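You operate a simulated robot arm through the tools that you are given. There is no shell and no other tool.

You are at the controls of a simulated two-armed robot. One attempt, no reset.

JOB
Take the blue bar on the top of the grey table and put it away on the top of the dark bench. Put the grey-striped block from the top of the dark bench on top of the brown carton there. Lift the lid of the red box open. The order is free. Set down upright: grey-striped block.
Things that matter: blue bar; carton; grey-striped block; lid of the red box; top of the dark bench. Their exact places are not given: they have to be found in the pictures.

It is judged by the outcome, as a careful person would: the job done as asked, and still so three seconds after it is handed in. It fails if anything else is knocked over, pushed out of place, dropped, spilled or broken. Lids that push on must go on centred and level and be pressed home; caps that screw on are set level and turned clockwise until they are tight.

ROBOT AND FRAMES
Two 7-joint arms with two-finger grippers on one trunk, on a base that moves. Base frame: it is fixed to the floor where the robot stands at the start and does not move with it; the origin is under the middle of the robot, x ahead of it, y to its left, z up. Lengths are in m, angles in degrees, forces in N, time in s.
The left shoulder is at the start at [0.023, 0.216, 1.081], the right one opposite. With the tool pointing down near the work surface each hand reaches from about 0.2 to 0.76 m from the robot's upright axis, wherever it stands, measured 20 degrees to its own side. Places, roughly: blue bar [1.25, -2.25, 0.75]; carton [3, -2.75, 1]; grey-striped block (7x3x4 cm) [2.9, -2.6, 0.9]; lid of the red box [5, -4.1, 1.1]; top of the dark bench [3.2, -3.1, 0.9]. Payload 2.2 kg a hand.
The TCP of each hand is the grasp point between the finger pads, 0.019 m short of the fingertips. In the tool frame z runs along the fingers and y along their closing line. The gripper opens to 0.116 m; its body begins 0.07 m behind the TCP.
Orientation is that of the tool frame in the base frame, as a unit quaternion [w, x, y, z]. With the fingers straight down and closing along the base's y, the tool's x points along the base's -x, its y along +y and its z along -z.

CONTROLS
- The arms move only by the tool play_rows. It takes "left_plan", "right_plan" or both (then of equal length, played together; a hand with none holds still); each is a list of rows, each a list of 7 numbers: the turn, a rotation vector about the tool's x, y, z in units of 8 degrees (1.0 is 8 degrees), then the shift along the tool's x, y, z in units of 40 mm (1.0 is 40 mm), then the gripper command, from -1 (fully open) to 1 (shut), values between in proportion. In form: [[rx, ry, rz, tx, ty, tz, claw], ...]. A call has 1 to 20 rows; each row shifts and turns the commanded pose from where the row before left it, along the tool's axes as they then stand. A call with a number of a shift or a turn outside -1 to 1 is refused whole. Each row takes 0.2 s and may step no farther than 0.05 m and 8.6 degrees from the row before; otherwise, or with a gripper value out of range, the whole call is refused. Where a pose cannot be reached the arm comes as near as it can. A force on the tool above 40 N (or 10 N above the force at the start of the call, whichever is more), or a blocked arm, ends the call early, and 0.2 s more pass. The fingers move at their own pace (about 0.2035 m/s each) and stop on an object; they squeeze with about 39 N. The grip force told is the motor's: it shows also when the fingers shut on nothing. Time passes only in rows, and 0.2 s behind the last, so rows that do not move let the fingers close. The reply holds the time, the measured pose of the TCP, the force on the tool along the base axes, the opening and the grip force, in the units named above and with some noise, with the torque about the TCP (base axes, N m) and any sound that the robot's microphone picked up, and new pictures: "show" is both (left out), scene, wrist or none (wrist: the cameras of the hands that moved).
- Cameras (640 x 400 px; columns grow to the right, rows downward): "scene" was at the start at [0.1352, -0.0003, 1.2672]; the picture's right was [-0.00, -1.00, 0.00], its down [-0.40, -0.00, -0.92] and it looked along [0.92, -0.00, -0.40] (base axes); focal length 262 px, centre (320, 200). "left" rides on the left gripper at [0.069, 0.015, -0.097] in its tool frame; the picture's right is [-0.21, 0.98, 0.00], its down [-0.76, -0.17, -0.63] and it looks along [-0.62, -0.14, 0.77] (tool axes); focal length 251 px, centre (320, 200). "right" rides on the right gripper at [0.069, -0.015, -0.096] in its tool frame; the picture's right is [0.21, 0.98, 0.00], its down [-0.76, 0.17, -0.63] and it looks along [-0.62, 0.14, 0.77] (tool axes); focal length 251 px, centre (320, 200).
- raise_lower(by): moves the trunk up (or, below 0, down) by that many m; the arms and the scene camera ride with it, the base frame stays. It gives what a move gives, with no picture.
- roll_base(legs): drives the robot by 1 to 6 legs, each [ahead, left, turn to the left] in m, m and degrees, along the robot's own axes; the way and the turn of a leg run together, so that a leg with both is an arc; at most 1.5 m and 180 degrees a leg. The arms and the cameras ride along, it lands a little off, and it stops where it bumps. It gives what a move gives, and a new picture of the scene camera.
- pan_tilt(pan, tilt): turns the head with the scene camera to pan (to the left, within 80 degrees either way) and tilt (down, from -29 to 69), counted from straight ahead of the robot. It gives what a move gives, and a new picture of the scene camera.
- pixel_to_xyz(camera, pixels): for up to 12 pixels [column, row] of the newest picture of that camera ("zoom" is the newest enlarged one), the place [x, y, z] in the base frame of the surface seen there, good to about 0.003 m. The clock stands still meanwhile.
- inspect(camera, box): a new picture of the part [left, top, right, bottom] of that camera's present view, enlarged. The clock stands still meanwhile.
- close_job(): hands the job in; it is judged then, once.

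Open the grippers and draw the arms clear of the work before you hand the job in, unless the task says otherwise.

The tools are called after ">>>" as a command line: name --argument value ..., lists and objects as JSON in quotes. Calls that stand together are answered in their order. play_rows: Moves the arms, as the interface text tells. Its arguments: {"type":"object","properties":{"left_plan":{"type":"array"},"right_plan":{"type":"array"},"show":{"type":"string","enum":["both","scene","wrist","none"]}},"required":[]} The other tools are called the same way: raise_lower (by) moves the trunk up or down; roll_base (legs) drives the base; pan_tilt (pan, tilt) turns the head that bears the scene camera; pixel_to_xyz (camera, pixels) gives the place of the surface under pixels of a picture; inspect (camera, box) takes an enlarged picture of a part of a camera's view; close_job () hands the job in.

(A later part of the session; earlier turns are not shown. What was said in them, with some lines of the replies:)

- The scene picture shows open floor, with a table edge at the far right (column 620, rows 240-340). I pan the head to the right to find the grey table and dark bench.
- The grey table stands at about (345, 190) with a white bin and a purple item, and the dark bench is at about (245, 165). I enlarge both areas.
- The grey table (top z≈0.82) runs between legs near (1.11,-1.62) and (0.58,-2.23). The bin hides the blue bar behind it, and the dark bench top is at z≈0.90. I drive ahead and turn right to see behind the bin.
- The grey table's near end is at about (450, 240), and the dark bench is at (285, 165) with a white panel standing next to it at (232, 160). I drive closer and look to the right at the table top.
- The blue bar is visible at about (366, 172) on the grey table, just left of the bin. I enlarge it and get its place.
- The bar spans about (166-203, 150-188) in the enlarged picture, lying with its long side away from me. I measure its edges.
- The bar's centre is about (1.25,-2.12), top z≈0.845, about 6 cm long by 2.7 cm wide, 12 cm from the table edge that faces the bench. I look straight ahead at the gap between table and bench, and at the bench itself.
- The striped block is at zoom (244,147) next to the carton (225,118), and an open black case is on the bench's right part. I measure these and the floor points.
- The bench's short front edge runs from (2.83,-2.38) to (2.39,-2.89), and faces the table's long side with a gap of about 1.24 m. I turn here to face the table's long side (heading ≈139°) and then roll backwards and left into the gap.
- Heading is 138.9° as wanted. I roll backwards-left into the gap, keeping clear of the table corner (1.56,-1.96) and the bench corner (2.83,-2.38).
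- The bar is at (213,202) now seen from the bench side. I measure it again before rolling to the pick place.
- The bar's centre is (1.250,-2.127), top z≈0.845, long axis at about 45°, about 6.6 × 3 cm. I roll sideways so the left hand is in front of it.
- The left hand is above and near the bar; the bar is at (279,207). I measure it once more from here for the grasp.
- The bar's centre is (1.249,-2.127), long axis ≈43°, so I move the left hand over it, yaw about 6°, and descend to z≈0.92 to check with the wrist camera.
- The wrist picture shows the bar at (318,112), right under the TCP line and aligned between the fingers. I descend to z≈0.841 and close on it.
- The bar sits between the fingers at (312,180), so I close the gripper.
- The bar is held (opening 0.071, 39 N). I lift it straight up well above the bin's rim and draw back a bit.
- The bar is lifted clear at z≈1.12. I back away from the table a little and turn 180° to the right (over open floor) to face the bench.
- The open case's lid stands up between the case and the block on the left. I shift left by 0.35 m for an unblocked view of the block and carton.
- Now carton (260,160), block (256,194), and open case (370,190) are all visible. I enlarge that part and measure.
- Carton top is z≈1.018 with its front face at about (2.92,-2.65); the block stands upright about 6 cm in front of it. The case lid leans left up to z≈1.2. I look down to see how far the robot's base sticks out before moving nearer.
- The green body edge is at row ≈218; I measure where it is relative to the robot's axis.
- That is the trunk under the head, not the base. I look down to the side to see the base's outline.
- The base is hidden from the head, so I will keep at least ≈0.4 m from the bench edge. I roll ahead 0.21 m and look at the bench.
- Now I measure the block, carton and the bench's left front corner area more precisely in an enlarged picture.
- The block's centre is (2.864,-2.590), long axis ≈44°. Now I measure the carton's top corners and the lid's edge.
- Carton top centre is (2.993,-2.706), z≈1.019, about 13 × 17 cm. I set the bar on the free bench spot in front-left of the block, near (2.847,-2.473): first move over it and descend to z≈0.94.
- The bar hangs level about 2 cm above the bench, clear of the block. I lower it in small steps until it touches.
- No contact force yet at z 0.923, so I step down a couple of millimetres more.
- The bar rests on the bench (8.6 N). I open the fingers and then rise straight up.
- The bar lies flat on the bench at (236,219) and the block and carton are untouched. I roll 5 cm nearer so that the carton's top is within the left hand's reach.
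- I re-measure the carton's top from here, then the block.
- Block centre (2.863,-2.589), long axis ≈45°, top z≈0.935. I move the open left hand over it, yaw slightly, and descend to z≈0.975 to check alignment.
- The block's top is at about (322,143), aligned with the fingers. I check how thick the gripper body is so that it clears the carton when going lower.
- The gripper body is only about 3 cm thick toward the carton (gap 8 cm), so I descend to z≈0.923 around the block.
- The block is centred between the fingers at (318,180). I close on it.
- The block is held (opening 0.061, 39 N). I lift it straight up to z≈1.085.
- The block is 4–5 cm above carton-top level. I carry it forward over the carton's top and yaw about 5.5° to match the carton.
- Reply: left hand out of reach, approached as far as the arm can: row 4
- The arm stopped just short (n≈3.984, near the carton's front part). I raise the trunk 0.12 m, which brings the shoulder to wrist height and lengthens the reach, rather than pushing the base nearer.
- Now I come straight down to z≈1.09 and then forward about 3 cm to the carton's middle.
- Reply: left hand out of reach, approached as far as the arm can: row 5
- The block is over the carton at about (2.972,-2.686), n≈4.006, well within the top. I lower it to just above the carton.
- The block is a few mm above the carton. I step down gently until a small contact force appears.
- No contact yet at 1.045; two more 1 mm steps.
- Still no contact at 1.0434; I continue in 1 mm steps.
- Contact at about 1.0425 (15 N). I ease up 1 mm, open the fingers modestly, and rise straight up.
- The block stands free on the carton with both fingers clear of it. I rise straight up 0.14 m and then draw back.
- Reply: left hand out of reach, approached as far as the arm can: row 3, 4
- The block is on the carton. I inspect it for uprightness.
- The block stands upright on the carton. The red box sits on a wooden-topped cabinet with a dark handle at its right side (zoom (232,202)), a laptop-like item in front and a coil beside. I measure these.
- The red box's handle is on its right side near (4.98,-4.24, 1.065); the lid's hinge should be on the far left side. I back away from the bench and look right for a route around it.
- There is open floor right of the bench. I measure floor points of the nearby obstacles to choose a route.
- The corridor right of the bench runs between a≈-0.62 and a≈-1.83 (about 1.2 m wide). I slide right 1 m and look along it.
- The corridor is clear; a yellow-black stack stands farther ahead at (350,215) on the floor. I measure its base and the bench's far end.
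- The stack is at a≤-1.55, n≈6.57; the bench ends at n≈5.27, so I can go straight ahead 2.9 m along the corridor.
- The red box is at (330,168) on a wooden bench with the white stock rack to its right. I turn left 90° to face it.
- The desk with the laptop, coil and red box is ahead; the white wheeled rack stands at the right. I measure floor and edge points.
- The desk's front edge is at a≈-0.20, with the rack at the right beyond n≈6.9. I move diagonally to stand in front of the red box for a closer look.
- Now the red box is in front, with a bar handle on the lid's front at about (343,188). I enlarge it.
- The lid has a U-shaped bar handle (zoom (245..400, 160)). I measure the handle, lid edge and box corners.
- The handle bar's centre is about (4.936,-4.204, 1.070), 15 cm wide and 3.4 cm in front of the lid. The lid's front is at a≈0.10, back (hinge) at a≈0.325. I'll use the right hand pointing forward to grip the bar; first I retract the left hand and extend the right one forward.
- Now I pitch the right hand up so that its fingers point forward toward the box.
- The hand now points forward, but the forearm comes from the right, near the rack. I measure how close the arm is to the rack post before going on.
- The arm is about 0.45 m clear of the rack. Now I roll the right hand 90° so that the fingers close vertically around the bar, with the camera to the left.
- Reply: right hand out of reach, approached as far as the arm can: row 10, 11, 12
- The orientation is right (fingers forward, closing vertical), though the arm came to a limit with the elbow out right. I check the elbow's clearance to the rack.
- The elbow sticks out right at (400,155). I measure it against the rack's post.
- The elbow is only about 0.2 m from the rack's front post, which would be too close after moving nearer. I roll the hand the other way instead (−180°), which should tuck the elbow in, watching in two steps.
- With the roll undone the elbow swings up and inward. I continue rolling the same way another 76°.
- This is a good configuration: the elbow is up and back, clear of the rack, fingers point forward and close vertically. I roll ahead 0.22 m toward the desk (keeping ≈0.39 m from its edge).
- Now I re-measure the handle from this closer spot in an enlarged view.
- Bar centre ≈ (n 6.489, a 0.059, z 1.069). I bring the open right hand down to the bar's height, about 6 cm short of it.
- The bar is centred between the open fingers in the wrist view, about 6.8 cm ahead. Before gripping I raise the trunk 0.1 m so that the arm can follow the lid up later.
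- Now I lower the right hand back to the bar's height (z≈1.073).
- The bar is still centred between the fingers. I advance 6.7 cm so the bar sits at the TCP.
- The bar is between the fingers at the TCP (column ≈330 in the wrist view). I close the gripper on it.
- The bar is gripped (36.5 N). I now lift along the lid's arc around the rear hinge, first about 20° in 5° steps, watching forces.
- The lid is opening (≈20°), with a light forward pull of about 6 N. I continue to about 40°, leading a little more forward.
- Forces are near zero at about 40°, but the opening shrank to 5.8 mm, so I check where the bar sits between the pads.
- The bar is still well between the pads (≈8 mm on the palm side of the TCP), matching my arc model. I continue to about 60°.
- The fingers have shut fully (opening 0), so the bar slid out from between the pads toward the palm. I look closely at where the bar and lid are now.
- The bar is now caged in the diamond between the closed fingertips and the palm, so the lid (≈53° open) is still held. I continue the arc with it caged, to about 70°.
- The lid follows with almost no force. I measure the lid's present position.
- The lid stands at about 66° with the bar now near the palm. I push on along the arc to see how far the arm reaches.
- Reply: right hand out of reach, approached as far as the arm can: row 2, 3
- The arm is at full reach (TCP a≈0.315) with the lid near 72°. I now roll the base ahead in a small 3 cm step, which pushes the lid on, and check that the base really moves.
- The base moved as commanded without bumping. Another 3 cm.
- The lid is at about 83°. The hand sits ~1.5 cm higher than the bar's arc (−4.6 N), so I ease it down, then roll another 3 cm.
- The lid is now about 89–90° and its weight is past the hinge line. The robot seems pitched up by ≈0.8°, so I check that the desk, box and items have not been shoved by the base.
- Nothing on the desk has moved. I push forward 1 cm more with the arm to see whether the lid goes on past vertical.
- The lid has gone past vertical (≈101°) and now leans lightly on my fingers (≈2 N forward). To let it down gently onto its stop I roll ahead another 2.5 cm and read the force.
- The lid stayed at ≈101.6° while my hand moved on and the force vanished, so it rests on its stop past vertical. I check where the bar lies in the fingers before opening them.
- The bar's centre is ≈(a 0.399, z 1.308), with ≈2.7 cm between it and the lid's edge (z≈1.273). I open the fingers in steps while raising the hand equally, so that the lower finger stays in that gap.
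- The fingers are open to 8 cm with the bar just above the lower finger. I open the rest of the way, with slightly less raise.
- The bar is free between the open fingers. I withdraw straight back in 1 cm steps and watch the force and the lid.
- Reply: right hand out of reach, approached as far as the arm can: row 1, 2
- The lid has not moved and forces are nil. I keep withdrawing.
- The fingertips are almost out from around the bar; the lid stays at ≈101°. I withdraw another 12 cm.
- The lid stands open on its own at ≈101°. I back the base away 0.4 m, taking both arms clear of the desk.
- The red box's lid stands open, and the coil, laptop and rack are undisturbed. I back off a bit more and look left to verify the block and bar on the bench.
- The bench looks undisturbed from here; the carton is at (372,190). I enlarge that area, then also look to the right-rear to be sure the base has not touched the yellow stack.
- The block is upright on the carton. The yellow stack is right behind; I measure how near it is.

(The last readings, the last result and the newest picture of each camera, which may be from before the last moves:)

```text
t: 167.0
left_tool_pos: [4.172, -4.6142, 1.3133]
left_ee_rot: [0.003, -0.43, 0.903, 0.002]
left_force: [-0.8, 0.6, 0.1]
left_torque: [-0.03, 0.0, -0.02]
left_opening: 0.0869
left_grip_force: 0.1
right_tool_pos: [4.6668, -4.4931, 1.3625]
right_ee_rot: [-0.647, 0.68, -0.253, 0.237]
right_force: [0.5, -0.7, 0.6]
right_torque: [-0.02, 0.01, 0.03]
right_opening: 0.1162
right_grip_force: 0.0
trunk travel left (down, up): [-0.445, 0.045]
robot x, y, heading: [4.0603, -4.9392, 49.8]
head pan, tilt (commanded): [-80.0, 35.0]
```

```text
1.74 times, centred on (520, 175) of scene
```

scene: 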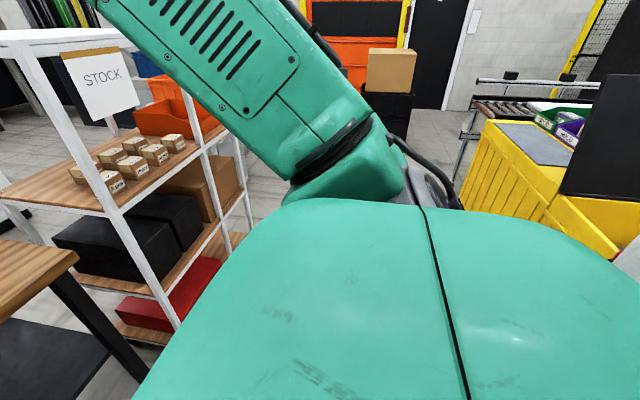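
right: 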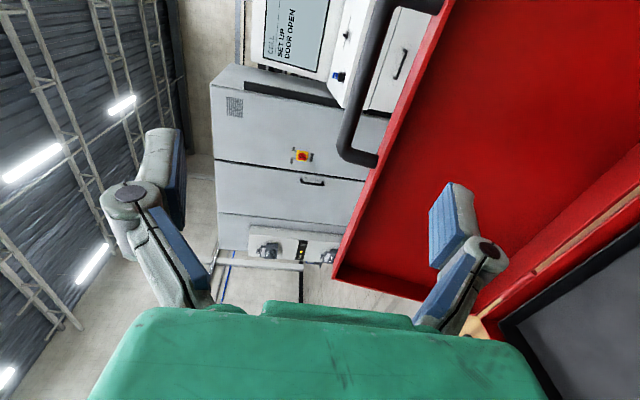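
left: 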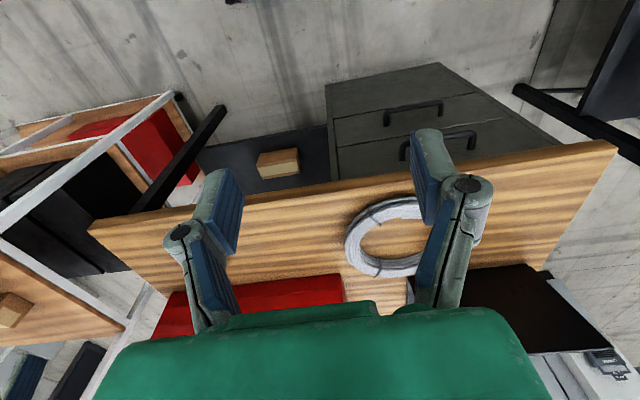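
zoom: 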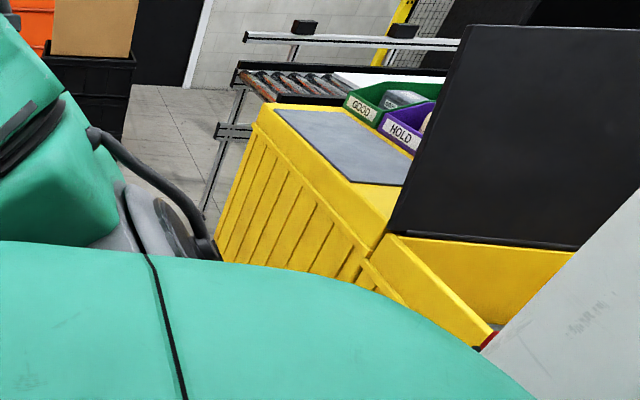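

The stack's face is still at a≈-1.55 (unmoved), but my heading drifts slightly, so the rear of the base may be close to it. I roll 0.12 m forward to get clear.

>>> roll_base --legs '[[0.12, 0, 0]]'

>>> pan_tilt --pan -80 --tilt 30

```text
t: 168.2
left_tool_pos: [4.2475, -4.5232, 1.3159]
left_ee_rot: [0.007, -0.429, 0.903, 0.003]
left_force: [-0.4, -0.1, -0.3]
left_torque: [0.01, -0.01, -0.05]
left_opening: 0.0868
left_grip_force: 0.0
right_tool_pos: [4.7432, -4.4037, 1.3644]
right_ee_rot: [-0.647, 0.679, -0.252, 0.237]
right_force: [-0.4, -0.5, -0.1]
right_torque: [0.01, -0.03, 0.03]
right_opening: 0.1159
right_grip_force: 0.0
trunk travel left (down, up): [-0.445, 0.045]
robot x, y, heading: [4.1345, -4.8494, 49.3]
head pan, tilt (commanded): [-80.0, 35.0]
```

scene: 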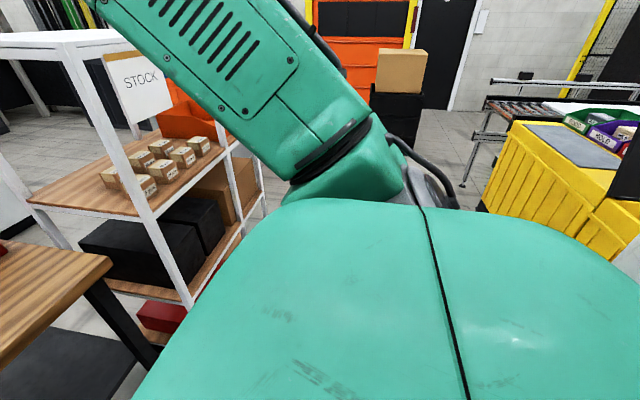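

```text
t: 168.9
left_tool_pos: [4.2484, -4.5244, 1.3141]
left_ee_rot: [0.003, -0.429, 0.903, 0.002]
left_force: [0.8, 0.4, -0.3]
left_torque: [0.0, -0.02, -0.01]
left_opening: 0.0868
left_grip_force: 0.1
right_tool_pos: [4.7432, -4.4041, 1.3626]
right_ee_rot: [-0.647, 0.679, -0.252, 0.237]
right_force: [-0.1, 0.7, 0.2]
right_torque: [0.02, 0.01, 0.03]
right_opening: 0.116
right_grip_force: 0.2
trunk travel left (down, up): [-0.445, 0.045]
robot x, y, heading: [4.1371, -4.847, 49.6]
head pan, tilt (commanded): [-80.0, 30.0]
```

scene: 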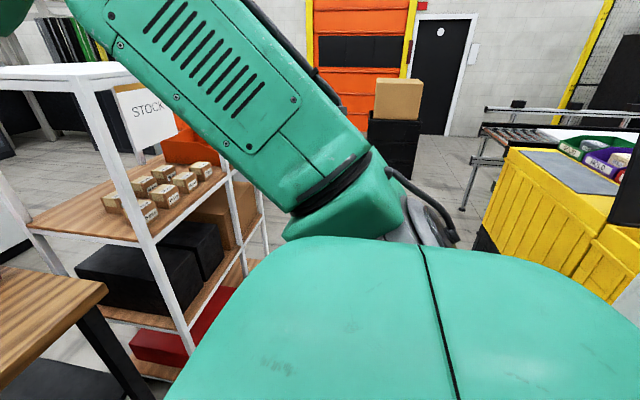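

Clear of the stack now. I verify the yellow stack's place once more and look at the front scene again to confirm the lid.

>>> pixel_to_xyz --camera "scene" --pixels '[[530, 200], [560, 220], [595, 255], [500, 170]]'

>>> pan_tilt --pan -5 --tilt 25

```text
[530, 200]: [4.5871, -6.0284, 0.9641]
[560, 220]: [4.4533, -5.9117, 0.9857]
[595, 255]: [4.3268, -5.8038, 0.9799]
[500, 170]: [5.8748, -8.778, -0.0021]
```

```text
t: 170.3
left_tool_pos: [4.2468, -4.5247, 1.3128]
left_ee_rot: [0.002, -0.429, 0.903, 0.002]
left_force: [0.2, -0.2, 0.5]
left_torque: [0.02, 0.04, 0.01]
left_opening: 0.087
left_grip_force: 0.1
right_tool_pos: [4.7441, -4.4042, 1.3654]
right_ee_rot: [-0.647, 0.679, -0.252, 0.237]
right_force: [-0.9, 0.0, 0.3]
right_torque: [0.03, -0.01, 0.04]
right_opening: 0.1159
right_grip_force: 0.0
trunk travel left (down, up): [-0.445, 0.045]
robot x, y, heading: [4.1362, -4.8488, 49.6]
head pan, tilt (commanded): [-5.0, 25.0]
```

scene: 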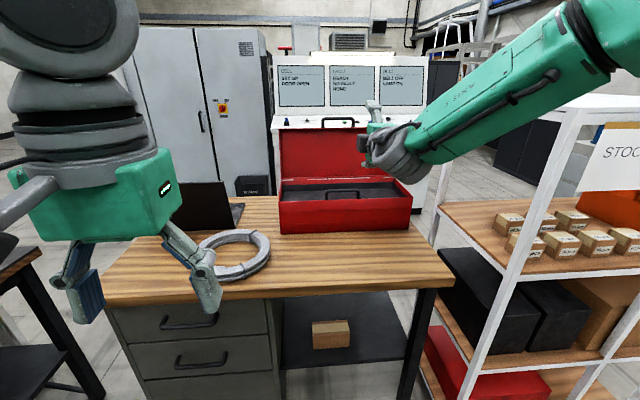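

The lid is still open, and everything else is in place. I draw the right hand back and open the left gripper before handing in.

>>> play_rows --left_plan '[[0, 0, 0, 0, 0, 0, -1], [0, 0, 0, 0, 0, 0, -1], [0, 0, 0, 0, 0, 0, -1], [0, 0, 0, 0, 0, 0, -1]]' --right_plan '[[0, 0, 0, 0, 0, -0.6, -1], [0, 0, 0, 0, 0, -0.7, -1], [0, 0, 0, 0, 0, -0.7, -1], [0, 0, 0, 0, 0, 0, -1]]' --show "scene"

>>> inspect --camera "scene" --box '[240, 90, 460, 250]'

```text
t: 171.3
left_tool_pos: [4.249, -4.5235, 1.3134]
left_ee_rot: [0.003, -0.428, 0.904, 0.003]
left_force: [-0.1, -0.5, -0.2]
left_torque: [0.0, 0.0, 0.04]
left_opening: 0.116
left_grip_force: 0.1
right_tool_pos: [4.691, -4.4633, 1.3662]
right_ee_rot: [-0.648, 0.679, -0.252, 0.237]
right_force: [0.0, 0.1, -1.4]
right_torque: [0.02, 0.01, -0.02]
right_opening: 0.1161
right_grip_force: 0.1
trunk travel left (down, up): [-0.445, 0.045]
robot x, y, heading: [4.1359, -4.8484, 49.4]
head pan, tilt (commanded): [-5.0, 25.0]
```

scene: 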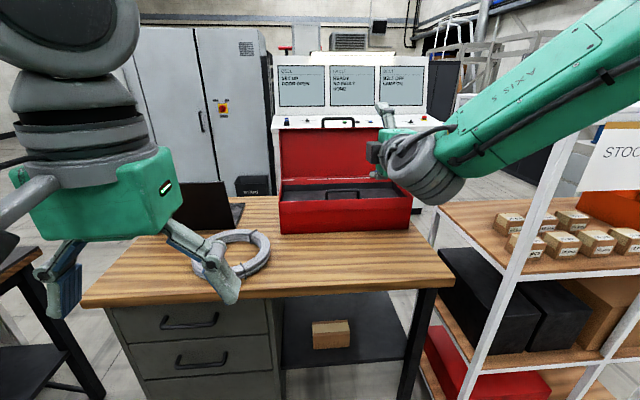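

```text
2.50 times, centred on (350, 170) of scene
```

zoom: 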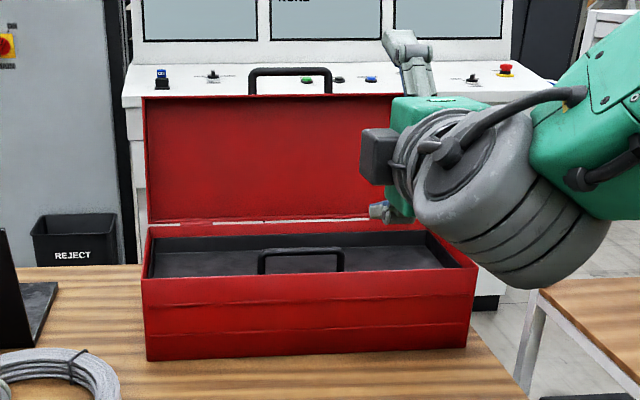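

The lid stands open by itself, the striped block is upright on the carton, the blue bar was set down flat on the dark bench, and both hands are empty, open and clear. I hand the job in.

>>> close_job

```text
The job is handed in.
```

I handed the job in with all three parts done. The result of the judging has not come back.

- **Blue bar:** It lies flat on the dark bench, near the front left corner. I last saw it there as I backed away from the bench. It was hidden from where I finished, so I could not check it again at the end.
- **Grey-striped block:** It stands upright on top of the brown carton. I confirmed this from across the room near the end.
- **Red box lid:** It is open to about 101°, just past vertical, and stayed there on its own after I let go. My grip on the handle slipped about halfway up. The handle stayed caught between the fingers, so the lid did not drop.

I saw nothing else knocked over or moved, and the table, case, laptop, coil, rack and yellow stack all looked as they were. Both grippers are empty, open and clear of the work.
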